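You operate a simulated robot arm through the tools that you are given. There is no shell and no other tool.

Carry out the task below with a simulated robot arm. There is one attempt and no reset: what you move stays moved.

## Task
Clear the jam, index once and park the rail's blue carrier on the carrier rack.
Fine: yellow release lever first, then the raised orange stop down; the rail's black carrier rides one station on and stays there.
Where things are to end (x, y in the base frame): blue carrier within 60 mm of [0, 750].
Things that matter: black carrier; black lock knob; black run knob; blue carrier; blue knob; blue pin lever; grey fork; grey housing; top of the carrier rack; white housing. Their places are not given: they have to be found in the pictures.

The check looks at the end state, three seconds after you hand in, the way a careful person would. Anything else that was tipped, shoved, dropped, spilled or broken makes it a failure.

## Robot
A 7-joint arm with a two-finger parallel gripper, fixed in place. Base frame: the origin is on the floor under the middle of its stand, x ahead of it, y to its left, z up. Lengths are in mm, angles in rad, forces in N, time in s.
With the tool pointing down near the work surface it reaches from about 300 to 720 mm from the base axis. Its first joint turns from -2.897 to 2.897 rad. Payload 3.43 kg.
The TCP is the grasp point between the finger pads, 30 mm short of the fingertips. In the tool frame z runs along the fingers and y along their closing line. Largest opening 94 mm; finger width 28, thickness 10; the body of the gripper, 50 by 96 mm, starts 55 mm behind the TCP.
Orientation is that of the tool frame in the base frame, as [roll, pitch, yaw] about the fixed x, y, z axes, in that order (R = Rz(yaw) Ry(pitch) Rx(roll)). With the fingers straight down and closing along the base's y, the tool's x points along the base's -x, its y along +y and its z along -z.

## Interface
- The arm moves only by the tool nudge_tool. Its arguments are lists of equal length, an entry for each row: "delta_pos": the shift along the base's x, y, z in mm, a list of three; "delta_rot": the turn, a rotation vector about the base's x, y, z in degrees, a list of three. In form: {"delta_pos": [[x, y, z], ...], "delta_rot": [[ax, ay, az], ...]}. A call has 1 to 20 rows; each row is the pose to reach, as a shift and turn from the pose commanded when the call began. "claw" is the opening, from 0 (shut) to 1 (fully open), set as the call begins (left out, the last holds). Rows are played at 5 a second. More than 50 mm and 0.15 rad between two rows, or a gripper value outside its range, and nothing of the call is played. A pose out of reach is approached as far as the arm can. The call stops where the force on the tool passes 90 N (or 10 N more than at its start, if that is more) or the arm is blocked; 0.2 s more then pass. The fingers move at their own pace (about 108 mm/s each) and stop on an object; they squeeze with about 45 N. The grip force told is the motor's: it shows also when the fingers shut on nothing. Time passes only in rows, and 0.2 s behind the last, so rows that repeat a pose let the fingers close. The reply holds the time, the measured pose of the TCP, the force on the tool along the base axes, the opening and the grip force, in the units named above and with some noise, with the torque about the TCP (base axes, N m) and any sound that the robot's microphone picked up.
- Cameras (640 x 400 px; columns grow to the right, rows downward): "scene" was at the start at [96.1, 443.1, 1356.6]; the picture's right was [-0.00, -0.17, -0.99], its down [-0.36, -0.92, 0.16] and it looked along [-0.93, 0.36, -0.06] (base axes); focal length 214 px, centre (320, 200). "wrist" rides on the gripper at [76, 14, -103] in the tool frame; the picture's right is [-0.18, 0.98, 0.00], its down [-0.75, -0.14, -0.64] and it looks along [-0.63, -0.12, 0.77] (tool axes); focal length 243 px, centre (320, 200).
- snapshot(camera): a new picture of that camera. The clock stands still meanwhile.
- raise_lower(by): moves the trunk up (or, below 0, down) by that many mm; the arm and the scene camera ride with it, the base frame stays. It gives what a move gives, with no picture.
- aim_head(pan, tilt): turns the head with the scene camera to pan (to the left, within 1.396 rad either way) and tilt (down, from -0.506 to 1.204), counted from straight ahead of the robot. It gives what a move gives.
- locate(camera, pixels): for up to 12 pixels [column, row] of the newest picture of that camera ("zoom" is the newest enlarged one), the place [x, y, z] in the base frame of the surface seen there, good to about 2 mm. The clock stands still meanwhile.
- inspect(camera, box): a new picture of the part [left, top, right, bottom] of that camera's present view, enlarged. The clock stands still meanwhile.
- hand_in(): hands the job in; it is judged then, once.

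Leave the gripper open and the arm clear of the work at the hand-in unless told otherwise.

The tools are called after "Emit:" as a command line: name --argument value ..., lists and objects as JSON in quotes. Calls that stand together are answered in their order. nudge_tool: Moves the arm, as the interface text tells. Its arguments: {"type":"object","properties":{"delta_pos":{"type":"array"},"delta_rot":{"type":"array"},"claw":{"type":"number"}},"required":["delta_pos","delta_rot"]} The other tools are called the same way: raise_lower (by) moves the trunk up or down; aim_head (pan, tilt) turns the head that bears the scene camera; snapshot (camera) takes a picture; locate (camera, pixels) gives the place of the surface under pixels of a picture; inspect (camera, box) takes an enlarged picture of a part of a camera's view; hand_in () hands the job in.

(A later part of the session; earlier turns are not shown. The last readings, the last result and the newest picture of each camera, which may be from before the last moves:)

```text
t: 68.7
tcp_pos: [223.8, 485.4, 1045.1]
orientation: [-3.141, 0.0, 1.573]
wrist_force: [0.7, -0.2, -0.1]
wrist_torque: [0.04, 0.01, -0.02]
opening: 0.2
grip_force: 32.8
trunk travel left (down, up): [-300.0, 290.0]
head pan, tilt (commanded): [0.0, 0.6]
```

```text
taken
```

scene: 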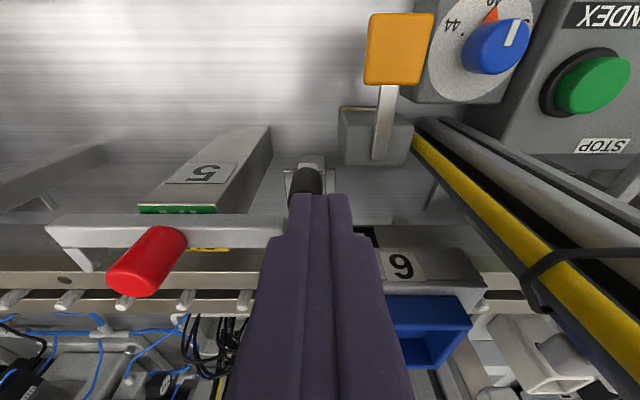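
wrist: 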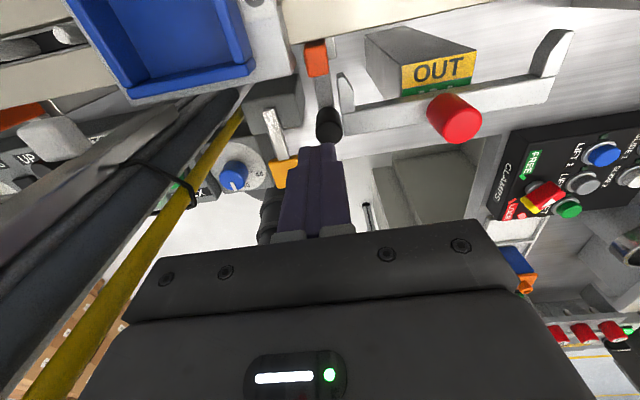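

In the wrist view the fingertip sits over the black knob at (328,125), and the fork bar with its "OUT" label is clear to the right. I'll press the knob down about 25 mm in small steps.

Emit:
nudge_tool --delta_pos '[[0, 0, -8], [0, 0, -14], [0, 0, -18], [0, 0, -22], [0, 0, -26], [0, 0, -30], [0, 0, -34]]' --delta_rot '[[0, 0, 0], [0, 0, 0], [0, 0, 0], [0, 0, 0], [0, 0, 0], [0, 0, 0], [0, 0, 0]]'

Emit:
snapshot --camera "wrist"

```text
t: 70.3
tcp_pos: [223.9, 484.5, 1011.4]
orientation: [-3.141, 0.0, 1.574]
wrist_force: [0.4, 0.1, -0.2]
wrist_torque: [0.03, -0.02, 0.0]
opening: 0.0
grip_force: 32.7
trunk travel left (down, up): [-300.0, 290.0]
head pan, tilt (commanded): [0.0, 0.6]
```

```text
taken
```

wrist: 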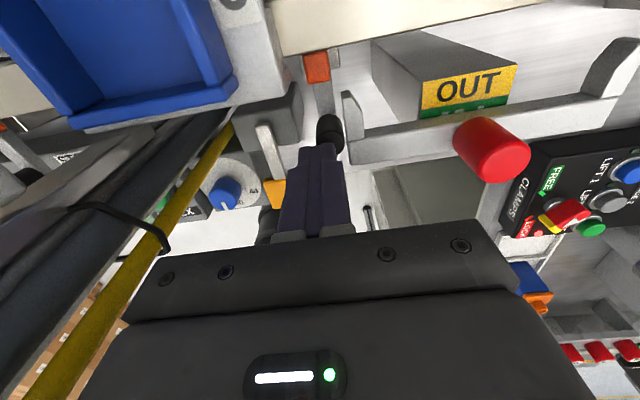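

There's almost no force at fingertip z≈981. I'll check whether the knob and orange tip actually moved down with the finger.

Emit:
inspect --camera "wrist" --box '[260, 30, 420, 190]'

Emit:
locate --camera "wrist" --pixels '[[331, 122], [338, 130], [316, 65], [322, 95]]'

```text
2.50 times, centred on (340, 110) of wrist
```

zoom: 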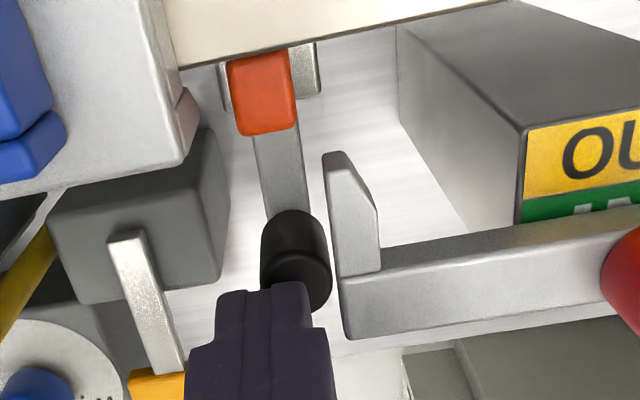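

```text
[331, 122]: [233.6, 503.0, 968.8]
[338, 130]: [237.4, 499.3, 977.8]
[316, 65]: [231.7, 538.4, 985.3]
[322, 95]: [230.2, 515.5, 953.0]
```

The stop arm went from z≈974 to ≈953, so it is moving down with the finger. I'll press the last few millimetres to its bottom.

Emit:
nudge_tool --delta_pos '[[0, 0, -3], [0, 0, -6], [0, 0, -9], [0, 0, -12]]' --delta_rot '[[0, 0, 0], [0, 0, 0], [0, 0, 0], [0, 0, 0]]'

Emit:
snapshot --camera "wrist"

```text
t: 71.3
tcp_pos: [223.7, 485.4, 1007.7]
orientation: [3.136, -0.017, 1.576]
wrist_force: [1.1, -0.1, 88.0]
wrist_torque: [0.27, -0.23, 0.28]
opening: 0.1
grip_force: 32.8
trunk travel left (down, up): [-300.0, 290.0]
head pan, tilt (commanded): [0.0, 0.6]
```

```text
taken
```

wrist: 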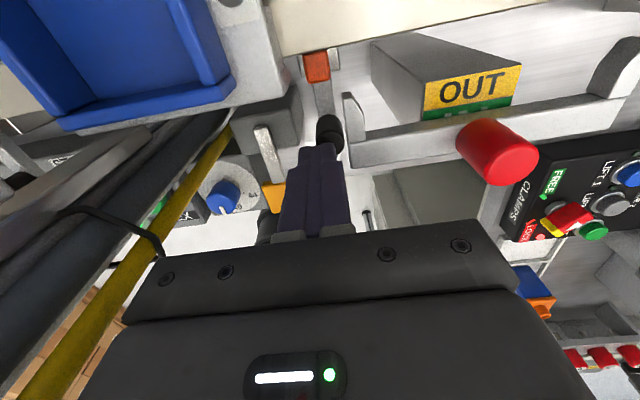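

The stop has bottomed out (88 N). I'll lift off and check that it stays down.

Emit:
nudge_tool --delta_pos '[[0, 0, 12], [0, -5, 45], [0, -15, 90], [0, -45, 120], [0, -85, 130]]' --delta_rot '[[0, 0, 0], [0, 0, 0], [0, 0, 0], [0, 0, 0], [0, 0, 0]]'

Emit:
aim_head --pan -0.3 --tilt 0.5

Emit:
snapshot --camera "scene"

Emit:
snapshot --camera "wrist"

```text
t: 72.5
tcp_pos: [222.5, 396.6, 1128.7]
orientation: [-3.141, -0.001, 1.574]
wrist_force: [0.4, -0.1, 0.0]
wrist_torque: [0.04, 0.02, 0.0]
opening: 0.0
grip_force: 33.0
trunk travel left (down, up): [-300.0, 290.0]
head pan, tilt (commanded): [0.0, 0.6]
```

```text
t: 73.3
tcp_pos: [224.5, 398.0, 1128.1]
orientation: [-3.141, 0.001, 1.575]
wrist_force: [0.3, -0.2, 0.5]
wrist_torque: [0.0, 0.01, 0.0]
opening: 0.0
grip_force: 33.1
trunk travel left (down, up): [-300.0, 290.0]
head pan, tilt (commanded): [-0.3, 0.499]
```

```text
taken
```

scene: 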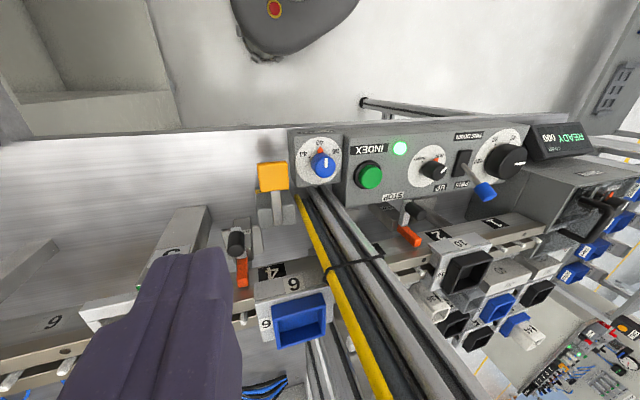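

```text
taken
```

wrist: 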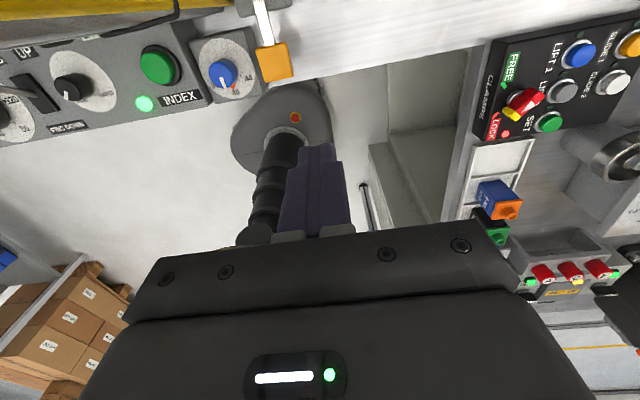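

The display now reads "READY 000" with a green light. I'll measure the stops' heights and the carriers' places before indexing.

Emit:
locate --camera "scene" --pixels '[[241, 275], [235, 245], [410, 238], [415, 207], [301, 325], [467, 270], [369, 175], [275, 175], [297, 290], [460, 255]]'

Emit:
inspect --camera "scene" --box '[200, 200, 360, 360]'

Emit:
inspect --camera "scene" --box '[340, 120, 640, 300]'

```text
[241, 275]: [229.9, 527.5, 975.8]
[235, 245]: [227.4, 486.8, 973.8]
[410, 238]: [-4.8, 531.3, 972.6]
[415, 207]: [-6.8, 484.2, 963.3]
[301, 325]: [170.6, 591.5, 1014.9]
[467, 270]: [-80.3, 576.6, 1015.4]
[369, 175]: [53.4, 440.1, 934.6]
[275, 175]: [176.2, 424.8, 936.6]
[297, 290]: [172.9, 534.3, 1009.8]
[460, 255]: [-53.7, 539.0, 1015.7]
```

```text
2.50 times, centred on (280, 280) of scene
```

zoom: 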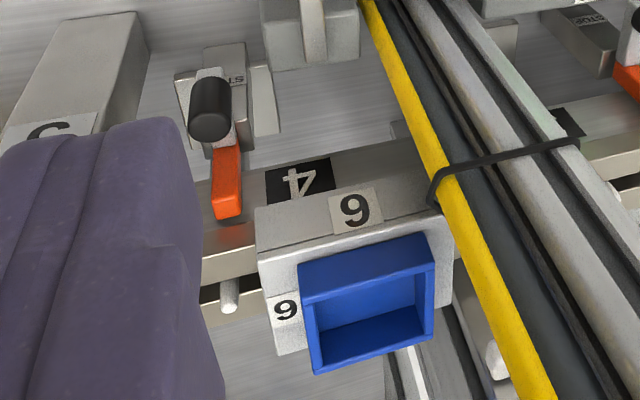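

```text
2.13 times, centred on (490, 210) of scene
```

zoom: 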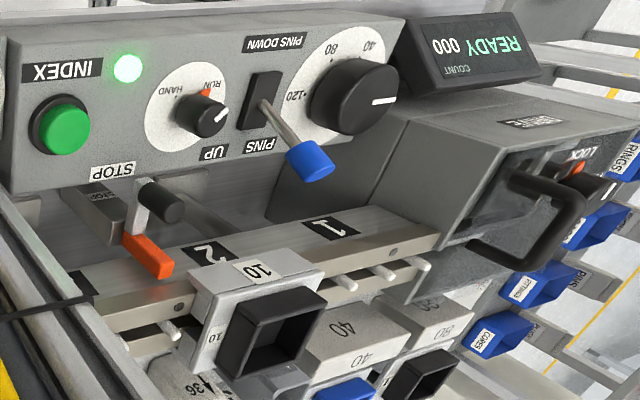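

Both orange stops are now at z≈975 and the display says READY. Next is INDEX at (53,440,935). I'll retreat toward the robot first, turn +80° there so the wrist camera avoids both the post and the moving black carrier, then hover over the button.

Emit:
aim_head --pan 0.0 --tilt 1.2

Emit:
nudge_tool --delta_pos '[[-20, -25, 0], [-45, -45, 0], [-75, -60, 0], [-105, -67, 0], [-123, -67, 0], [-130, -67, 0], [-137, -67, 0], [-144, -67, 0], [-150, -67, 0], [-155, -67, 0], [-160, -67, 0], [-165, -67, 0], [-170, -67, 0], [-170, -67, 0], [-170, -67, 0]]' --delta_rot '[[0, 0, 0], [0, 0, 0], [0, 0, 0], [0, 0, 0], [0, 0, 0], [0, 0, 8], [0, 0, 16], [0, 0, 24], [0, 0, 32], [0, 0, 40], [0, 0, 48], [0, 0, 56], [0, 0, 64], [0, 0, 72], [0, 0, 80]]'

Emit:
snapshot --camera "wrist"

```text
t: 74.4
tcp_pos: [223.6, 399.6, 1130.4]
orientation: [3.14, 0.002, 1.574]
wrist_force: [-0.4, 0.5, 0.6]
wrist_torque: [0.0, -0.02, 0.0]
opening: 0.0
grip_force: 33.0
trunk travel left (down, up): [-300.0, 290.0]
head pan, tilt (commanded): [0.0, 1.201]
```

```text
t: 77.6
tcp_pos: [52.1, 333.0, 1129.8]
orientation: [3.139, 0.0, 2.973]
wrist_force: [0.5, -0.3, 0.2]
wrist_torque: [-0.02, 0.0, -0.02]
opening: 0.0
grip_force: 33.2
trunk travel left (down, up): [-300.0, 290.0]
head pan, tilt (commanded): [0.0, 1.201]
```

```text
taken
```

wrist: 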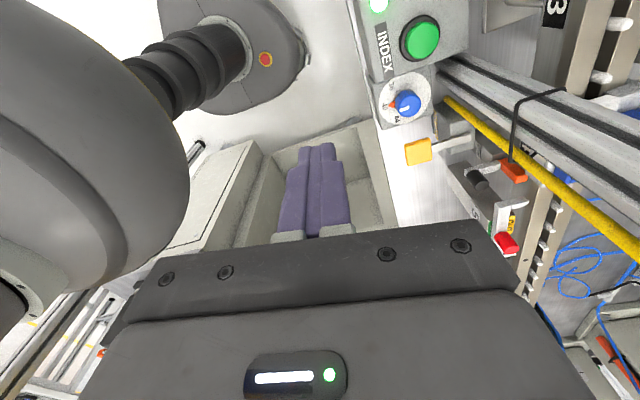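

I'm at (52,333). The INDEX button's centre is about (52,442) with its top at z≈935. I'll move over it and come down to fingertips 20 mm above.

Emit:
nudge_tool --delta_pos '[[0, 40, 0], [0, 80, 0], [0, 109, 0], [0, 109, -45], [0, 109, -90], [0, 109, -130], [0, 109, -145]]' --delta_rot '[[0, 0, 0], [0, 0, 0], [0, 0, 0], [0, 0, 0], [0, 0, 0], [0, 0, 0], [0, 0, 0]]'

Emit:
snapshot --camera "wrist"

```text
t: 79.2
tcp_pos: [53.9, 442.8, 983.2]
orientation: [3.141, 0.001, 2.969]
wrist_force: [0.6, -0.3, 0.1]
wrist_torque: [0.0, 0.01, 0.02]
opening: 0.0
grip_force: 33.4
trunk travel left (down, up): [-300.0, 290.0]
head pan, tilt (commanded): [0.0, 1.201]
```

```text
taken
```

wrist: 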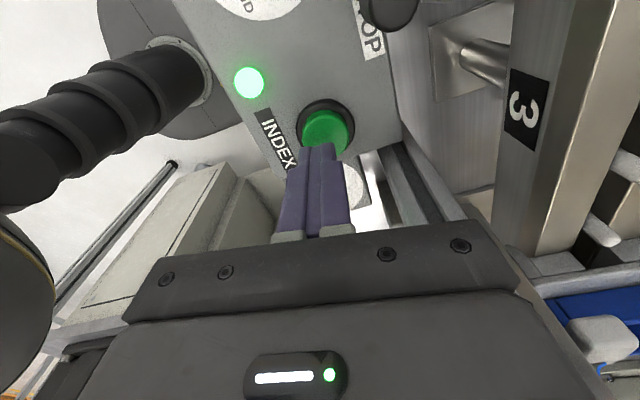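

The fingertips are above the green button (325,130). I'll press it down once in small steps.

Emit:
nudge_tool --delta_pos '[[0, 0, -10], [0, 0, -17], [0, 0, -20], [0, 0, -23], [0, 0, -25]]' --delta_rot '[[0, 0, 0], [0, 0, 0], [0, 0, 0], [0, 0, 0], [0, 0, 0]]'

```text
t: 80.4
tcp_pos: [52.9, 441.9, 960.2]
orientation: [3.139, 0.0, 2.971]
wrist_force: [-0.9, -0.5, 11.6]
wrist_torque: [-0.03, 0.03, -0.05]
opening: 0.1
grip_force: 33.2
trunk travel left (down, up): [-300.0, 290.0]
head pan, tilt (commanded): [0.0, 1.201]
heard: click
```

I heard a click at 12 N. I'll lift straight off the button and look at the result.

Emit:
nudge_tool --delta_pos '[[0, 0, 10], [0, 0, 40], [0, -30, 70], [0, -70, 95], [0, -105, 115]]' --delta_rot '[[0, 0, 0], [0, 0, 0], [0, 0, 0], [0, 0, 0], [0, 0, 0]]'

Emit:
aim_head --pan 0.4 --tilt 0.4

Emit:
snapshot --camera "scene"

Emit:
snapshot --camera "wrist"

```text
t: 81.6
tcp_pos: [50.9, 334.3, 1074.1]
orientation: [3.14, 0.0, 2.97]
wrist_force: [0.1, -0.7, 0.3]
wrist_torque: [-0.01, 0.04, 0.02]
opening: 0.0
grip_force: 33.1
trunk travel left (down, up): [-300.0, 290.0]
head pan, tilt (commanded): [0.0, 1.201]
```

```text
t: 82.7
tcp_pos: [50.8, 335.1, 1073.6]
orientation: [3.141, 0.0, 2.971]
wrist_force: [-0.1, -0.1, 0.3]
wrist_torque: [0.0, 0.01, -0.01]
opening: 0.0
grip_force: 33.3
trunk travel left (down, up): [-300.0, 290.0]
head pan, tilt (commanded): [0.4, 0.4]
```

```text
taken
```

scene: 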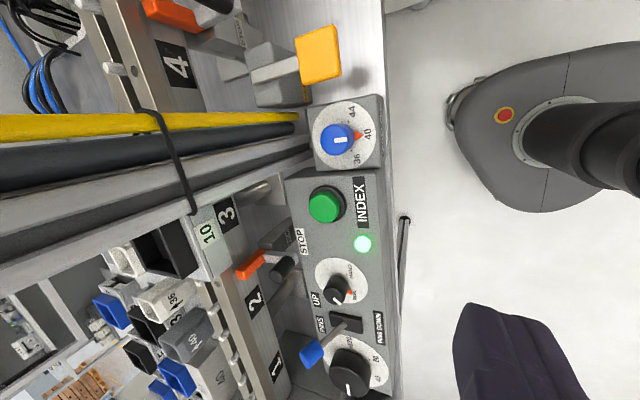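

```text
taken
```

wrist: 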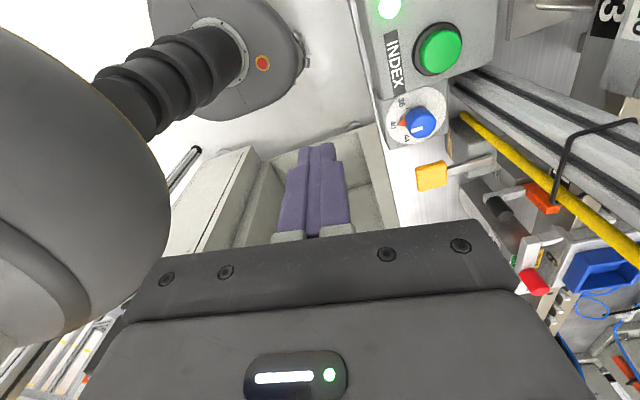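

The black carrier "10" now stands at station 3, and the blue carrier has moved to station 5 by the fork. Now I'll turn back −80° to heading 90 here and then move in front of station 5 to inspect the blue carrier.

Emit:
nudge_tool --delta_pos '[[0, 0, 10], [0, 0, 20], [0, 0, 30], [5, 0, 40], [10, 0, 50], [20, 0, 60], [30, 0, 70], [45, 0, 80], [60, 0, 90], [75, 0, 90], [100, 0, 90], [140, 5, 90], [180, 10, 90], [220, 20, 90], [239, 30, 90]]' --delta_rot '[[0, 0, -8], [0, 0, -16], [0, 0, -24], [0, 0, -32], [0, 0, -40], [0, 0, -48], [0, 0, -56], [0, 0, -64], [0, 0, -72], [0, 0, -80], [0, 0, -80], [0, 0, -80], [0, 0, -80], [0, 0, -80], [0, 0, -80]]'

Emit:
aim_head --pan 0.0 --tilt 0.3

Emit:
snapshot --camera "scene"

Emit:
snapshot --camera "wrist"

```text
t: 85.9
tcp_pos: [294.5, 367.8, 1164.2]
orientation: [3.141, 0.001, 1.574]
wrist_force: [0.9, 0.1, 1.0]
wrist_torque: [0.02, 0.03, -0.01]
opening: 0.0
grip_force: 33.0
trunk travel left (down, up): [-300.0, 290.0]
head pan, tilt (commanded): [0.4, 0.4]
```

```text
t: 86.8
tcp_pos: [293.0, 366.9, 1164.2]
orientation: [3.141, 0.0, 1.574]
wrist_force: [0.5, 0.4, 0.3]
wrist_torque: [0.0, -0.02, 0.01]
opening: 0.0
grip_force: 33.1
trunk travel left (down, up): [-300.0, 290.0]
head pan, tilt (commanded): [0.0, 0.3]
```

```text
taken
```

scene: 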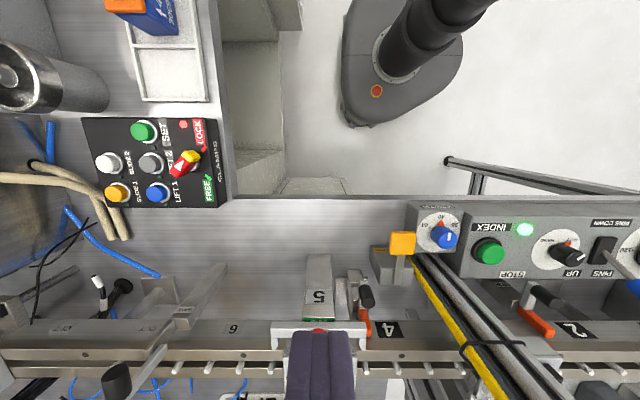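

```text
taken
```

wrist: 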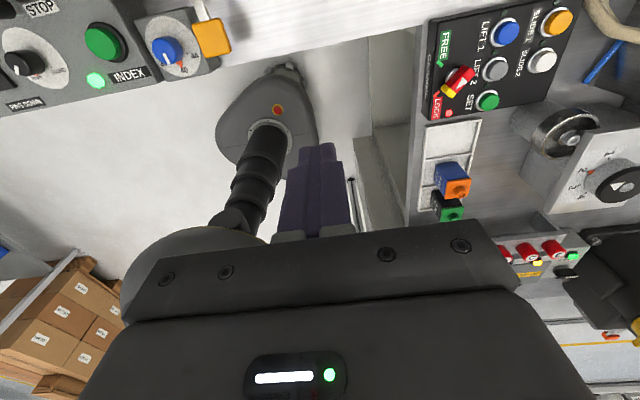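

The fork at station 5 seems closer to the rail than before, and the fingers hide the blue carrier. I'll shift the hand to −x and tilt the head to get an unobstructed view of the fork and blue carrier.

Emit:
nudge_tool --delta_pos '[[-40, 0, 0], [-75, 0, 0]]' --delta_rot '[[0, 0, 0], [0, 0, 0]]'

Emit:
aim_head --pan 0.35 --tilt 0.6

Emit:
snapshot --camera "scene"

```text
t: 87.4
tcp_pos: [218.5, 367.2, 1165.8]
orientation: [3.14, 0.001, 1.574]
wrist_force: [-0.2, -0.7, -0.1]
wrist_torque: [0.0, -0.01, -0.01]
opening: 0.1
grip_force: 33.0
trunk travel left (down, up): [-300.0, 290.0]
head pan, tilt (commanded): [0.0, 0.3]
```

```text
t: 88.2
tcp_pos: [218.1, 367.2, 1163.8]
orientation: [-3.141, -0.001, 1.574]
wrist_force: [0.5, 0.3, -0.6]
wrist_torque: [0.01, -0.01, 0.02]
opening: 0.1
grip_force: 33.1
trunk travel left (down, up): [-300.0, 290.0]
head pan, tilt (commanded): [0.351, 0.6]
```

```text
taken
```

scene: 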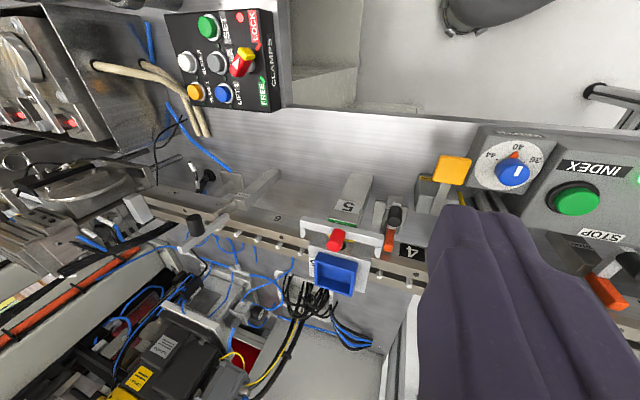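

Emit:
inspect --camera "scene" --box '[280, 160, 440, 310]'

Emit:
locate --camera "scene" --pixels '[[335, 240], [345, 227], [305, 230], [385, 240], [335, 262], [335, 285], [318, 275], [355, 275], [388, 240], [395, 215], [345, 205], [362, 270]]'

```text
2.67 times, centred on (360, 235) of scene
```

zoom: 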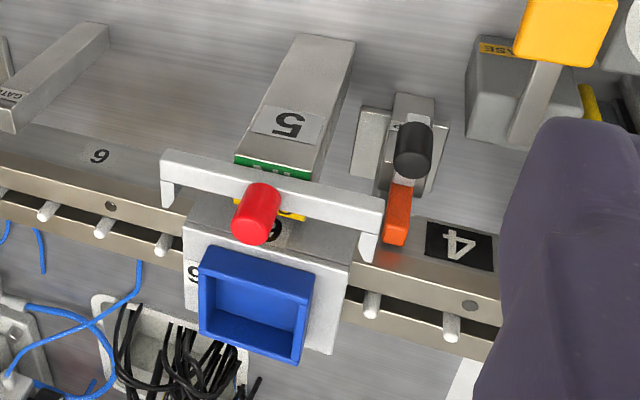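

```text
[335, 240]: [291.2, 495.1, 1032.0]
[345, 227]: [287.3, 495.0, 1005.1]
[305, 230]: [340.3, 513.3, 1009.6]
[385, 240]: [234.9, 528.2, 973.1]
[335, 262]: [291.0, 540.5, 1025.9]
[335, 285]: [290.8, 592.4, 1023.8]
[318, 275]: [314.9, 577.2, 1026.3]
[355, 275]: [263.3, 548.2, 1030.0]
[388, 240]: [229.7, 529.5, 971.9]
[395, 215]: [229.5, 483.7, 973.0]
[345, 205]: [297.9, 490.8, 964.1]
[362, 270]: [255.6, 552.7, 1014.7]
```

The fork hasn't moved: its bar is still at y≈495 and both prongs are outside the carrier's ends. Now I'll measure the blue tray's rim and the carrier plate precisely for the grasp.

Emit:
locate --camera "zoom" --pixels '[[208, 252], [260, 258], [310, 274], [300, 358], [250, 345], [204, 325], [204, 290], [306, 320], [255, 268], [190, 240], [350, 275], [340, 340]]'

Emit:
locate --camera "zoom" --pixels '[[195, 212], [352, 240], [322, 350], [186, 300], [250, 320], [258, 200], [250, 230], [170, 160], [378, 205], [368, 250], [165, 200], [270, 185]]'

```text
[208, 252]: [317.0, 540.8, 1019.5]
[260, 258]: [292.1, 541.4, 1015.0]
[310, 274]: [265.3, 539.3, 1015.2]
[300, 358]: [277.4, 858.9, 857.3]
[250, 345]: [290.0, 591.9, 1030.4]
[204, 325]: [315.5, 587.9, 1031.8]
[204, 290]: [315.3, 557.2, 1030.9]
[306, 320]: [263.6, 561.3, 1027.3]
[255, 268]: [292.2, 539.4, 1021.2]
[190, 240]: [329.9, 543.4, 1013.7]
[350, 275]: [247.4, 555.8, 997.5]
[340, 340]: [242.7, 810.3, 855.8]
```

```text
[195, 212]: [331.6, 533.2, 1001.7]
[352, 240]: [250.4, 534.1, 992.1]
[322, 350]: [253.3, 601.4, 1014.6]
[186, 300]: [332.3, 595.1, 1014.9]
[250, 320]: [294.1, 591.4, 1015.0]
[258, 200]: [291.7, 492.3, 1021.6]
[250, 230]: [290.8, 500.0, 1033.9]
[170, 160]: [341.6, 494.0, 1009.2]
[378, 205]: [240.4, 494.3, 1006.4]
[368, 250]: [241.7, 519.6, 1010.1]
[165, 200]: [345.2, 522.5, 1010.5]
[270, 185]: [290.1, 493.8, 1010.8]
```

Blue carrier: plate about x 249–332, y 533–602, top z≈1015; tray walls x 263–317 rising to z≈1032, centre about (290,567). I'll check what stands behind the rail near the wrist camera's path (yellow robot tool, cables) before reaching in.

Emit:
locate --camera "scene" --pixels '[[165, 345], [215, 370], [235, 360], [180, 280], [240, 270], [130, 205], [290, 290], [400, 330], [345, 320], [195, 225], [135, 330], [60, 320]]'

Emit:
aim_head --pan 0.3 --tilt 1.0

Emit:
snapshot --camera "scene"

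```text
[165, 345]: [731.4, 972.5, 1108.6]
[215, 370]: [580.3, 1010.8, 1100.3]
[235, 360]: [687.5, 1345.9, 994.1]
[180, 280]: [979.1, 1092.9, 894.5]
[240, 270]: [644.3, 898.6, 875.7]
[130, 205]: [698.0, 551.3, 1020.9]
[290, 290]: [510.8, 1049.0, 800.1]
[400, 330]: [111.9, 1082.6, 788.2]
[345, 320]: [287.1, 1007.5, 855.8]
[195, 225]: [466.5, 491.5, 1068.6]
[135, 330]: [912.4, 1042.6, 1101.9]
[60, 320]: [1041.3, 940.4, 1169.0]
```

```text
t: 89.1
tcp_pos: [218.0, 367.6, 1163.6]
orientation: [3.142, -0.002, 1.575]
wrist_force: [-1.0, 0.9, 0.2]
wrist_torque: [0.03, 0.01, -0.01]
opening: 0.0
grip_force: 33.1
trunk travel left (down, up): [-300.0, 290.0]
head pan, tilt (commanded): [0.3, 1.0]
```

```text
taken
```

scene: 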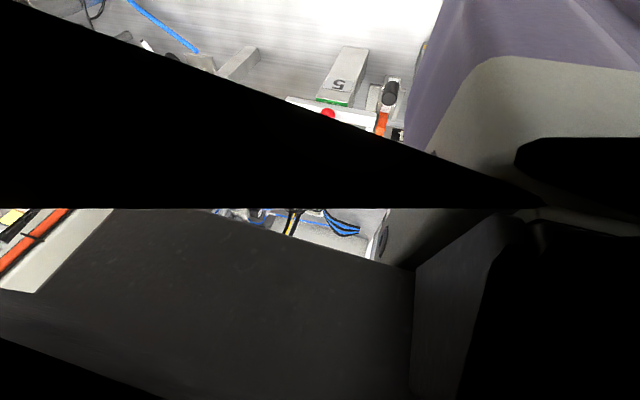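

Everything behind the rail is beyond y≈900, so there's room. I'll tuck the head, open the fingers to about 75 mm, and move above the blue tray at (290,567), then descend to fingertips about 30 mm above the rim.

Emit:
aim_head --pan 0.0 --tilt 1.2

Emit:
nudge_tool --delta_pos '[[30, 25, 0], [60, 50, 0], [72, 90, 0], [72, 130, 0], [72, 170, 0], [72, 199.5, 0], [72, 199.5, -35], [72, 199.5, -70]]' --delta_rot '[[0, 0, 0], [0, 0, 0], [0, 0, 0], [0, 0, 0], [0, 0, 0], [0, 0, 0], [0, 0, 0], [0, 0, 0]]' --claw 0.8

Emit:
snapshot --camera "wrist"

```text
t: 89.9
tcp_pos: [218.4, 367.7, 1164.0]
orientation: [3.141, 0.0, 1.575]
wrist_force: [0.0, 0.1, 1.1]
wrist_torque: [0.03, -0.02, -0.01]
opening: 0.1
grip_force: 32.8
trunk travel left (down, up): [-300.0, 290.0]
head pan, tilt (commanded): [0.0, 1.201]
```

```text
t: 91.7
tcp_pos: [288.8, 567.8, 1092.5]
orientation: [-3.139, 0.0, 1.574]
wrist_force: [-0.4, -0.4, 0.2]
wrist_torque: [0.0, 0.0, 0.01]
opening: 75.3
grip_force: 0.1
trunk travel left (down, up): [-300.0, 290.0]
head pan, tilt (commanded): [0.0, 1.201]
```

```text
taken
```

wrist: 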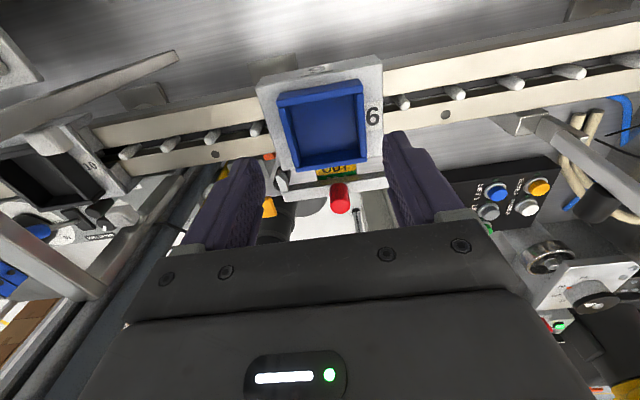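

The fingers straddle the blue tray in the wrist view (tray centre (322,120)). I'll measure the rim here to fine-tune centring and depth.

Emit:
locate --camera "wrist" --pixels '[[281, 98], [362, 86], [367, 155], [300, 167], [283, 130], [364, 120], [320, 92], [335, 162], [322, 120], [270, 110], [372, 95], [375, 140]]'

Emit:
inspect --camera "wrist" --box '[220, 40, 420, 200]'

```text
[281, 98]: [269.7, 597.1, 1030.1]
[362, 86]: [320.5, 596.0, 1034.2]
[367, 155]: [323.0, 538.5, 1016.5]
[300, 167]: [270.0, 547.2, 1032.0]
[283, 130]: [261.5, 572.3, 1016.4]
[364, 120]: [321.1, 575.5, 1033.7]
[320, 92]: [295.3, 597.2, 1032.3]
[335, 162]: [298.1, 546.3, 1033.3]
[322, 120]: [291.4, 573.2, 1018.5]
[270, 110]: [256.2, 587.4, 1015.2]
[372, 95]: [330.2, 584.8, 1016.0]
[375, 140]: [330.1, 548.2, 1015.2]
```

```text
2.50 times, centred on (320, 120) of wrist
```

zoom: 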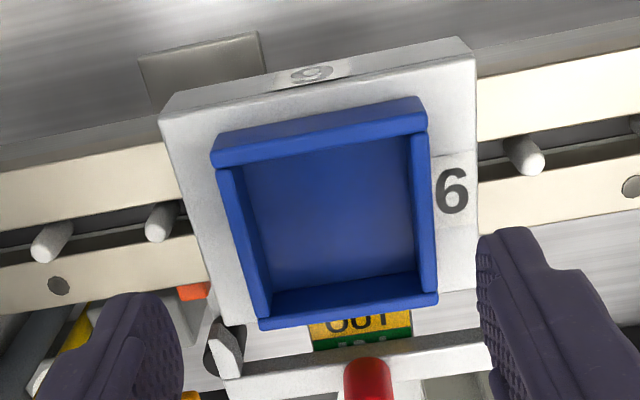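

The tray rim spans about x 265–320, y 543–598, z≈1033, with the plate at 1015. I'll shift +2.5 mm in x and lower 44 mm so the fingertips stop about 3 mm above the plate.

Emit:
nudge_tool --delta_pos '[[2.5, 1, -20], [2.5, 1, -36], [2.5, 1, -44]]' --delta_rot '[[0, 0, 0], [0, 0, 0], [0, 0, 0]]'

Emit:
snapshot --camera "wrist"

```text
t: 92.5
tcp_pos: [291.2, 568.0, 1049.1]
orientation: [-3.141, 0.0, 1.573]
wrist_force: [0.0, -0.1, 1.3]
wrist_torque: [-0.02, 0.02, 0.03]
opening: 75.1
grip_force: 0.1
trunk travel left (down, up): [-300.0, 290.0]
head pan, tilt (commanded): [0.0, 1.201]
```

```text
taken
```

wrist: 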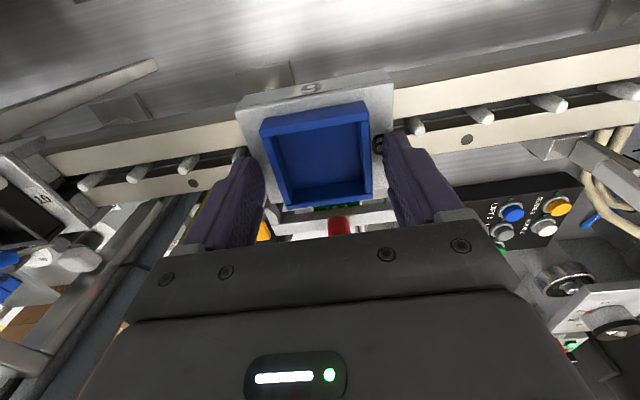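

No contact and the fingers are beside the tray walls. I'll close the gripper on the tray, holding position.

Emit:
nudge_tool --delta_pos '[[0, 0, 0], [0, 0, 0], [0, 0, 0], [0, 0, 0]]' --delta_rot '[[0, 0, 0], [0, 0, 0], [0, 0, 0], [0, 0, 0]]' --claw 0.0

Emit:
snapshot --camera "wrist"

```text
t: 93.5
tcp_pos: [292.2, 567.6, 1049.1]
orientation: [-3.141, 0.0, 1.573]
wrist_force: [1.0, 0.5, 0.2]
wrist_torque: [0.02, 0.01, -0.05]
opening: 56.7
grip_force: 45.1
trunk travel left (down, up): [-300.0, 290.0]
head pan, tilt (commanded): [0.0, 1.201]
```

```text
taken
```

wrist: 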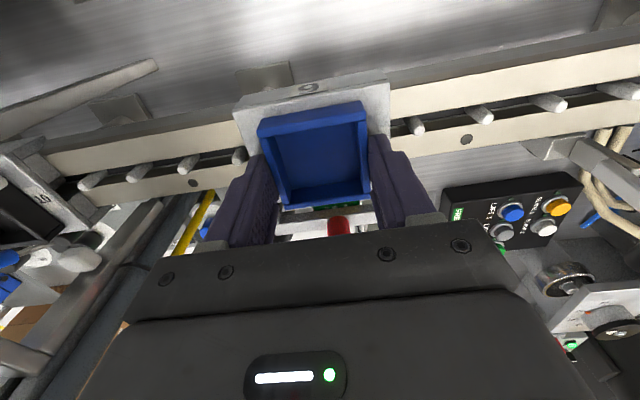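

The tray is gripped (opening 56.7 mm, 45 N). I'll lift slowly and watch the force in case the pins hold the carrier.

Emit:
nudge_tool --delta_pos '[[0, 0, 3], [0, 0, 6], [0, 0, 10], [0, 0, 15]]' --delta_rot '[[0, 0, 0], [0, 0, 0], [0, 0, 0], [0, 0, 0]]'

Emit:
snapshot --camera "wrist"

```text
t: 94.5
tcp_pos: [291.2, 569.2, 1065.1]
orientation: [-3.141, 0.001, 1.574]
wrist_force: [0.0, -0.7, 0.2]
wrist_torque: [0.01, 0.01, 0.0]
opening: 59.4
grip_force: 0.1
trunk travel left (down, up): [-300.0, 290.0]
head pan, tilt (commanded): [0.0, 1.201]
```

```text
taken
```

wrist: 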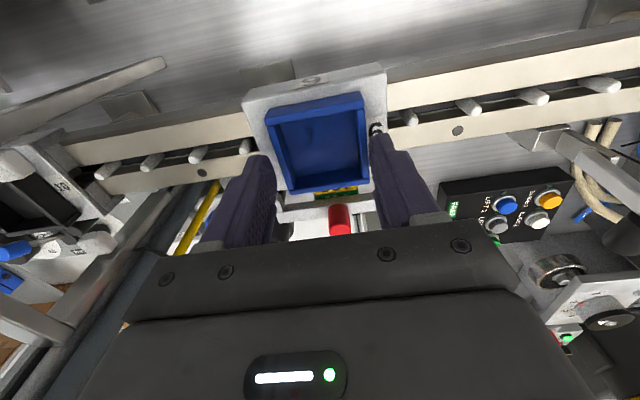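

The grip force dropped to 0.1 N and the opening went to 59.4 mm, so the fingers no longer hold the tray. I'll look closely to see whether the carrier moved.

Emit:
inspect --camera "wrist" --box '[200, 50, 440, 250]'

Emit:
locate --camera "wrist" --pixels '[[268, 110], [363, 97], [367, 180], [290, 190], [320, 103], [330, 185], [318, 140], [255, 110], [380, 80], [375, 110]]'

```text
2.00 times, centred on (320, 150) of wrist
```

zoom: 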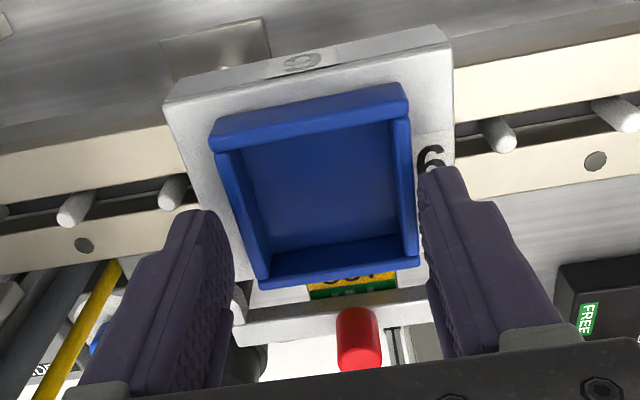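

```text
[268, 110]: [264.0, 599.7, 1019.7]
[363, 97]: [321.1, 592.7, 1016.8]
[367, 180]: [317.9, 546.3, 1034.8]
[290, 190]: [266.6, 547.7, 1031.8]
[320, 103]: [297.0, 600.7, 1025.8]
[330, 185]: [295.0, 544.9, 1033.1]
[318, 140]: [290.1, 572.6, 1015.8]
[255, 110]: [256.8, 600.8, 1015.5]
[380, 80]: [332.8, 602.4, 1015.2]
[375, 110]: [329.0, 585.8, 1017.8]
```

The carrier hasn't moved; the fingers simply came loose from the rim. I'll reopen, lower again a touch deeper (fingertips about 1.5 mm above the plate), and close again.

Emit:
nudge_tool --delta_pos '[[0, 0, 0], [0, 0, 0], [0, 0, -8], [0, 0, -17]]' --delta_rot '[[0, 0, 0], [0, 0, 0], [0, 0, 0], [0, 0, 0]]' --claw 0.8

Emit:
nudge_tool --delta_pos '[[0, 0, 0], [0, 0, 0], [0, 0, 0], [0, 0, 0], [0, 0, 0]]' --delta_rot '[[0, 0, 0], [0, 0, 0], [0, 0, 0], [0, 0, 0], [0, 0, 0]]' --claw 0.0

```text
t: 95.5
tcp_pos: [291.7, 568.9, 1047.4]
orientation: [-3.141, 0.001, 1.572]
wrist_force: [-0.1, 0.5, -0.5]
wrist_torque: [0.0, 0.0, 0.02]
opening: 75.4
grip_force: 0.0
trunk travel left (down, up): [-300.0, 290.0]
head pan, tilt (commanded): [0.0, 1.201]
```

```text
t: 96.7
tcp_pos: [292.9, 569.3, 1047.4]
orientation: [3.142, 0.001, 1.574]
wrist_force: [0.7, -1.1, 0.7]
wrist_torque: [0.05, -0.07, 0.02]
opening: 56.5
grip_force: 45.1
trunk travel left (down, up): [-300.0, 290.0]
head pan, tilt (commanded): [0.0, 1.201]
```

Gripped again at 45 N. I'll try a very small lift of 4 mm, restating the closed claw, to see the load.

Emit:
nudge_tool --delta_pos '[[0, 0, 1], [0, 0, 2], [0, 0, 4]]' --delta_rot '[[0, 0, 0], [0, 0, 0], [0, 0, 0]]' --claw 0.0

```text
t: 97.5
tcp_pos: [291.5, 568.6, 1050.8]
orientation: [3.141, 0.0, 1.575]
wrist_force: [-0.6, 1.1, -3.1]
wrist_torque: [-0.01, 0.03, -0.02]
opening: 56.6
grip_force: 45.1
trunk travel left (down, up): [-300.0, 290.0]
head pan, tilt (commanded): [0.0, 1.201]
```

The tool carries about −3 N now, which looks like the carrier's weight, and the grip holds at 45 N. I'll keep lifting slowly.

Emit:
nudge_tool --delta_pos '[[0, 0, 3], [0, 0, 6], [0, 0, 9]]' --delta_rot '[[0, 0, 0], [0, 0, 0], [0, 0, 0]]' --claw 0.0

Emit:
snapshot --camera "wrist"

```text
t: 98.3
tcp_pos: [292.3, 568.2, 1060.9]
orientation: [-3.142, 0.001, 1.575]
wrist_force: [-0.7, 0.4, -3.7]
wrist_torque: [-0.03, -0.01, -0.02]
opening: 56.8
grip_force: 44.6
trunk travel left (down, up): [-300.0, 290.0]
head pan, tilt (commanded): [0.0, 1.201]
```

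```text
taken
```

wrist: 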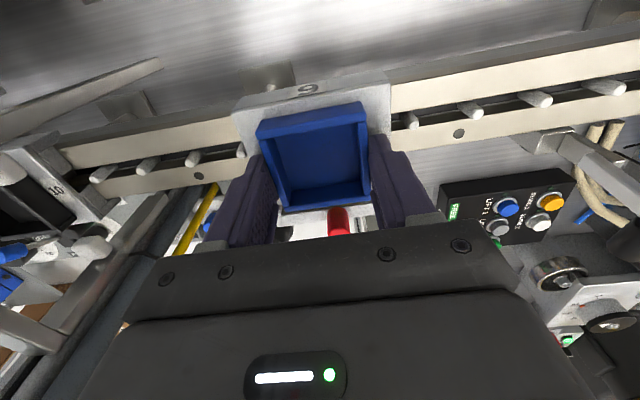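

The carrier is coming up with the gripper (about 3.7 N, grip steady). I'll raise it to TCP z≈1190 so its underside clears the fork's red knob.

Emit:
nudge_tool --delta_pos '[[0, 0, 15], [0, 0, 35], [0, 0, 60], [0, 0, 90], [0, 0, 130]]' --delta_rot '[[0, 0, 0], [0, 0, 0], [0, 0, 0], [0, 0, 0], [0, 0, 0]]' --claw 0.0

Emit:
snapshot --camera "wrist"

```text
t: 99.5
tcp_pos: [291.2, 565.7, 1189.7]
orientation: [3.141, 0.0, 1.572]
wrist_force: [-0.3, 0.2, -2.7]
wrist_torque: [-0.01, 0.04, 0.01]
opening: 56.6
grip_force: 44.3
trunk travel left (down, up): [-300.0, 290.0]
head pan, tilt (commanded): [0.0, 1.201]
```

```text
taken
```

wrist: 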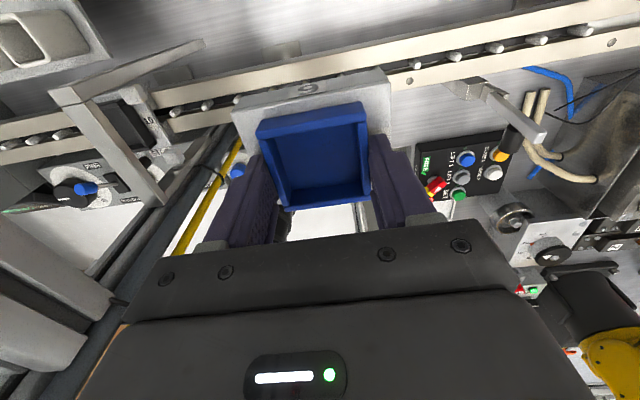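

The carrier is held securely. Now I'll retract toward the robot to about (240,350), staying well to the +x side of the post.

Emit:
nudge_tool --delta_pos '[[0, -40, 0], [0, -80, 0], [-5, -120, 0], [-15, -155, 0], [-30, -190, 0], [-50, -216, 0]]' --delta_rot '[[0, 0, 0], [0, 0, 0], [0, 0, 0], [0, 0, 0], [0, 0, 0], [0, 0, 0]]' --claw 0.0

```text
t: 100.9
tcp_pos: [242.6, 350.2, 1189.7]
orientation: [-3.141, 0.0, 1.574]
wrist_force: [0.8, 0.3, -2.6]
wrist_torque: [0.02, -0.02, -0.03]
opening: 56.3
grip_force: 45.3
trunk travel left (down, up): [-300.0, 290.0]
head pan, tilt (commanded): [0.0, 1.201]
```

Still holding at 45 N. I'll carry it along −x at y≈345, in front of the post, to x≈−6.

Emit:
nudge_tool --delta_pos '[[-40, -4, 0], [-80, -5, 0], [-120, -5, 0], [-160, -5, 0], [-200, -5, 0], [-230, -5, 0], [-248, -5, 0]]' --delta_rot '[[0, 0, 0], [0, 0, 0], [0, 0, 0], [0, 0, 0], [0, 0, 0], [0, 0, 0], [0, 0, 0]]' --claw 0.0

Emit:
snapshot --camera "wrist"

Emit:
aim_head --pan -0.3 --tilt 0.4

Emit:
snapshot --camera "scene"

```text
t: 102.5
tcp_pos: [-7.4, 347.5, 1190.5]
orientation: [3.141, 0.001, 1.571]
wrist_force: [-0.8, 0.3, -3.2]
wrist_torque: [0.0, 0.0, -0.01]
opening: 56.6
grip_force: 45.0
trunk travel left (down, up): [-300.0, 290.0]
head pan, tilt (commanded): [0.0, 1.201]
```

```text
taken
```

wrist: 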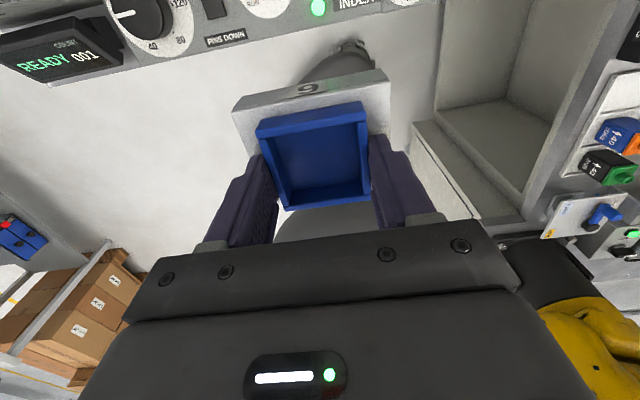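

```text
t: 103.6
tcp_pos: [-5.3, 347.3, 1190.6]
orientation: [3.141, 0.0, 1.574]
wrist_force: [-0.6, 0.1, -3.0]
wrist_torque: [-0.02, -0.02, 0.02]
opening: 56.9
grip_force: 45.2
trunk travel left (down, up): [-300.0, 290.0]
head pan, tilt (commanded): [-0.3, 0.4]
```

```text
taken
```

scene: 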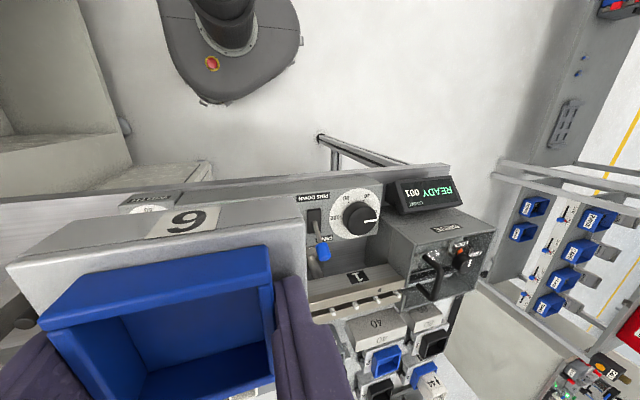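

Display reads READY 001: indexed once. Now I'll tuck the head and extend over the rack along x≈−6, first to y≈640 at the same height.

Emit:
aim_head --pan 0.0 --tilt 1.2

Emit:
nudge_tool --delta_pos '[[0, 40, 0], [0, 80, 0], [0, 120, 0], [0, 160, 0], [0, 200, 0], [0, 240, -10], [0, 275, -20], [0, 295, -30]]' --delta_rot '[[0, 0, 0], [0, 0, 0], [0, 0, 0], [0, 0, 0], [0, 0, 0], [0, 0, 0], [0, 0, 0], [0, 0, 0]]' --claw 0.0

Emit:
snapshot --camera "wrist"

```text
t: 104.8
tcp_pos: [-5.0, 347.5, 1189.4]
orientation: [-3.142, 0.0, 1.573]
wrist_force: [-1.0, -0.2, -3.2]
wrist_torque: [-0.02, 0.0, 0.0]
opening: 56.2
grip_force: 44.7
trunk travel left (down, up): [-300.0, 290.0]
head pan, tilt (commanded): [0.0, 1.201]
```

```text
t: 106.5
tcp_pos: [-6.0, 643.5, 1160.8]
orientation: [-3.141, 0.001, 1.574]
wrist_force: [-0.5, -0.5, -3.6]
wrist_torque: [-0.01, 0.0, 0.02]
opening: 56.4
grip_force: 44.9
trunk travel left (down, up): [-300.0, 290.0]
head pan, tilt (commanded): [0.0, 1.201]
```

```text
taken
```

wrist: 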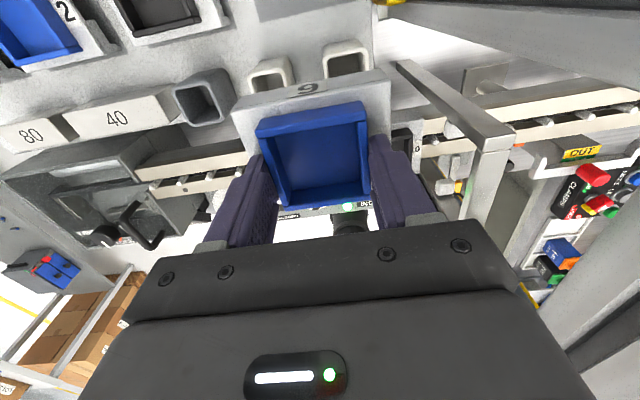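

I see a silver L-shaped bar on the right at about (495,140), near the carrier. I'll locate it and the housings and pad region before going further.

Emit:
locate --camera "wrist" --pixels '[[440, 95], [500, 140], [482, 190], [402, 65], [345, 60], [270, 75], [205, 100], [560, 40], [600, 90], [345, 40], [400, 20], [290, 30]]'

Emit:
inspect --camera "wrist" --box '[200, 0, 520, 200]'

```text
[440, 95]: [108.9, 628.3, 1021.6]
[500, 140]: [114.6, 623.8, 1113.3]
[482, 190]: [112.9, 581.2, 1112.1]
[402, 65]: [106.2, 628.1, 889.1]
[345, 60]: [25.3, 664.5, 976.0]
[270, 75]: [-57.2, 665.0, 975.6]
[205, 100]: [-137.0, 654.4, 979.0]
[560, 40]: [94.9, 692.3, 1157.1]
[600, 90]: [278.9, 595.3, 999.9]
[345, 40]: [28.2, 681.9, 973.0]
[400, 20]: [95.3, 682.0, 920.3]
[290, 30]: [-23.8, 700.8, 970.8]
```

```text
2.00 times, centred on (360, 100) of wrist
```

zoom: 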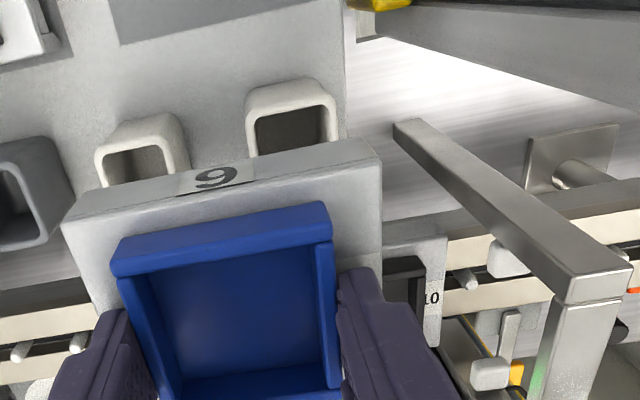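

The L-shaped bar is an arch at x≈107–115, and the second post starts at x≈95, so both clear the hand (reaching x≈42). I'll extend further to y≈748 while lowering to TCP z≈1120, watching the reach.

Emit:
nudge_tool --delta_pos '[[0, 25, -5], [0, 50, -12], [0, 75, -22], [0, 95, -32], [0, 105, -40]]' --delta_rot '[[0, 0, 0], [0, 0, 0], [0, 0, 0], [0, 0, 0], [0, 0, 0]]' --claw 0.0

Emit:
snapshot --camera "wrist"

```text
t: 107.8
tcp_pos: [-6.4, 691.4, 1149.8]
orientation: [-3.14, -0.001, 1.573]
wrist_force: [-0.5, 0.5, -2.4]
wrist_torque: [-0.04, -0.01, -0.03]
opening: 56.5
grip_force: 45.3
out of reach, approached as far as the arm can: row 3, 4, 5
trunk travel left (down, up): [-300.0, 290.0]
head pan, tilt (commanded): [0.0, 1.201]
```

```text
taken
```

wrist: 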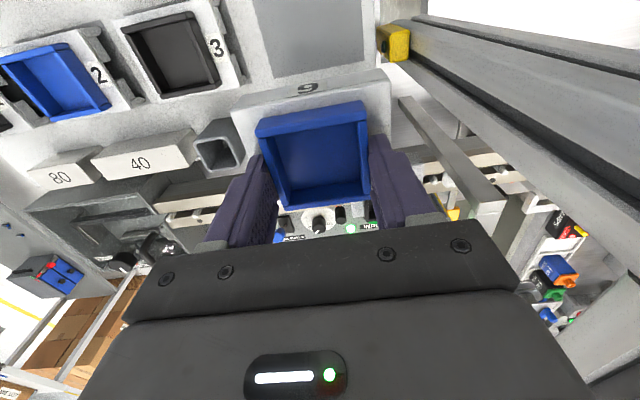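

The arm's vertical-tool reach ended at about y≈691 at this height, so I need a small tool tilt to reach the pad. First I'll pull back 50 mm to get the command and the measured pose to agree.

Emit:
nudge_tool --delta_pos '[[0, -40, 0], [0, -60, 0], [0, -60, 0]]' --delta_rot '[[0, 0, 0], [0, 0, 0], [0, 0, 0]]' --claw 0.0

```text
t: 108.5
tcp_pos: [-6.3, 631.1, 1150.9]
orientation: [3.141, 0.0, 1.575]
wrist_force: [-0.7, -0.7, -2.6]
wrist_torque: [-0.03, 0.02, 0.02]
opening: 56.3
grip_force: 45.2
trunk travel left (down, up): [-300.0, 290.0]
head pan, tilt (commanded): [0.0, 1.201]
```

Position is consistent again at (−6,631,1151), and the carrier is still held. I'll tilt the tool 8° about x (fingertips outward) here, which adds roughly 30 mm of reach.

Emit:
nudge_tool --delta_pos '[[0, 0, 0], [0, 0, 0], [0, 0, 0]]' --delta_rot '[[3, 0, 0], [6, 0, 0], [8, 0, 0]]' --claw 0.0

Emit:
nudge_tool --delta_pos '[[0, 25, -10], [0, 50, -20], [0, 70, -30], [0, 85, -45], [0, 95, -60]]' --delta_rot '[[0, 0, 0], [0, 0, 0], [0, 0, 0], [0, 0, 0], [0, 0, 0]]' --claw 0.0

Emit:
snapshot --camera "wrist"

```text
t: 109.3
tcp_pos: [-5.7, 633.0, 1151.9]
orientation: [3.14, -0.14, 1.574]
wrist_force: [-0.9, -0.5, -2.2]
wrist_torque: [0.0, 0.0, 0.01]
opening: 56.5
grip_force: 44.9
trunk travel left (down, up): [-300.0, 290.0]
head pan, tilt (commanded): [0.0, 1.201]
```

```text
t: 110.5
tcp_pos: [-5.6, 727.8, 1090.9]
orientation: [3.14, -0.139, 1.575]
wrist_force: [-1.2, -0.3, -2.8]
wrist_torque: [-0.03, -0.03, -0.05]
opening: 56.7
grip_force: 45.4
trunk travel left (down, up): [-300.0, 290.0]
head pan, tilt (commanded): [0.0, 1.201]
```

```text
taken
```

wrist: 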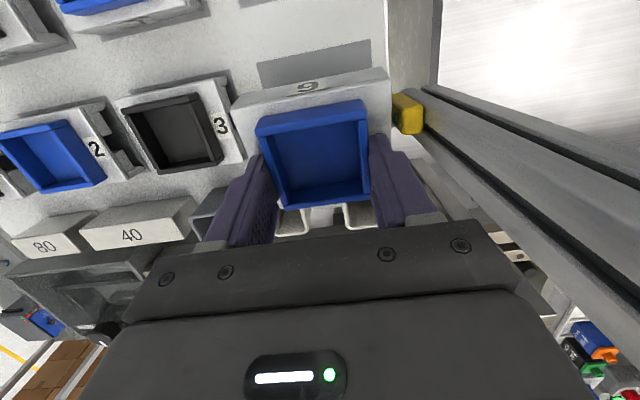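

The tilted reach works: now at (−6,728,1091), with the pad visible beyond the carrier and the white housings on the near side. I'll go to y≈738 and lower until the carrier's near edge is about 10 mm above the rack.

Emit:
nudge_tool --delta_pos '[[0, 5, -12], [0, 10, -25], [0, 10, -36], [0, 10, -46]]' --delta_rot '[[0, 0, 0], [0, 0, 0], [0, 0, 0], [0, 0, 0]]' --claw 0.0

Emit:
snapshot --camera "wrist"

```text
t: 111.5
tcp_pos: [-4.8, 731.0, 1050.5]
orientation: [3.139, -0.143, 1.574]
wrist_force: [-0.7, 0.4, -3.5]
wrist_torque: [0.0, -0.01, -0.02]
opening: 56.6
grip_force: 45.0
out of reach, approached as far as the arm can: row 1, 2, 3, 4
trunk travel left (down, up): [-300.0, 290.0]
head pan, tilt (commanded): [0.0, 1.201]
```

```text
taken
```

wrist: 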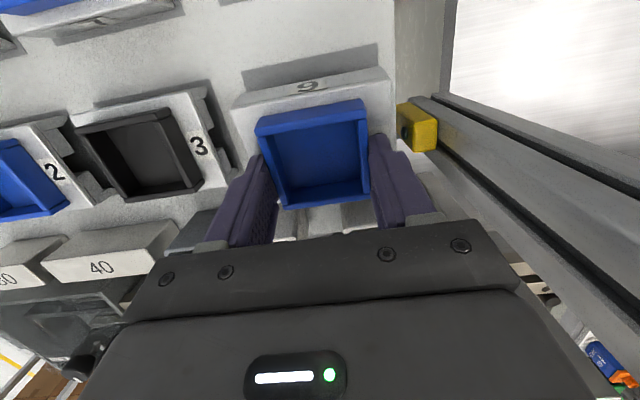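

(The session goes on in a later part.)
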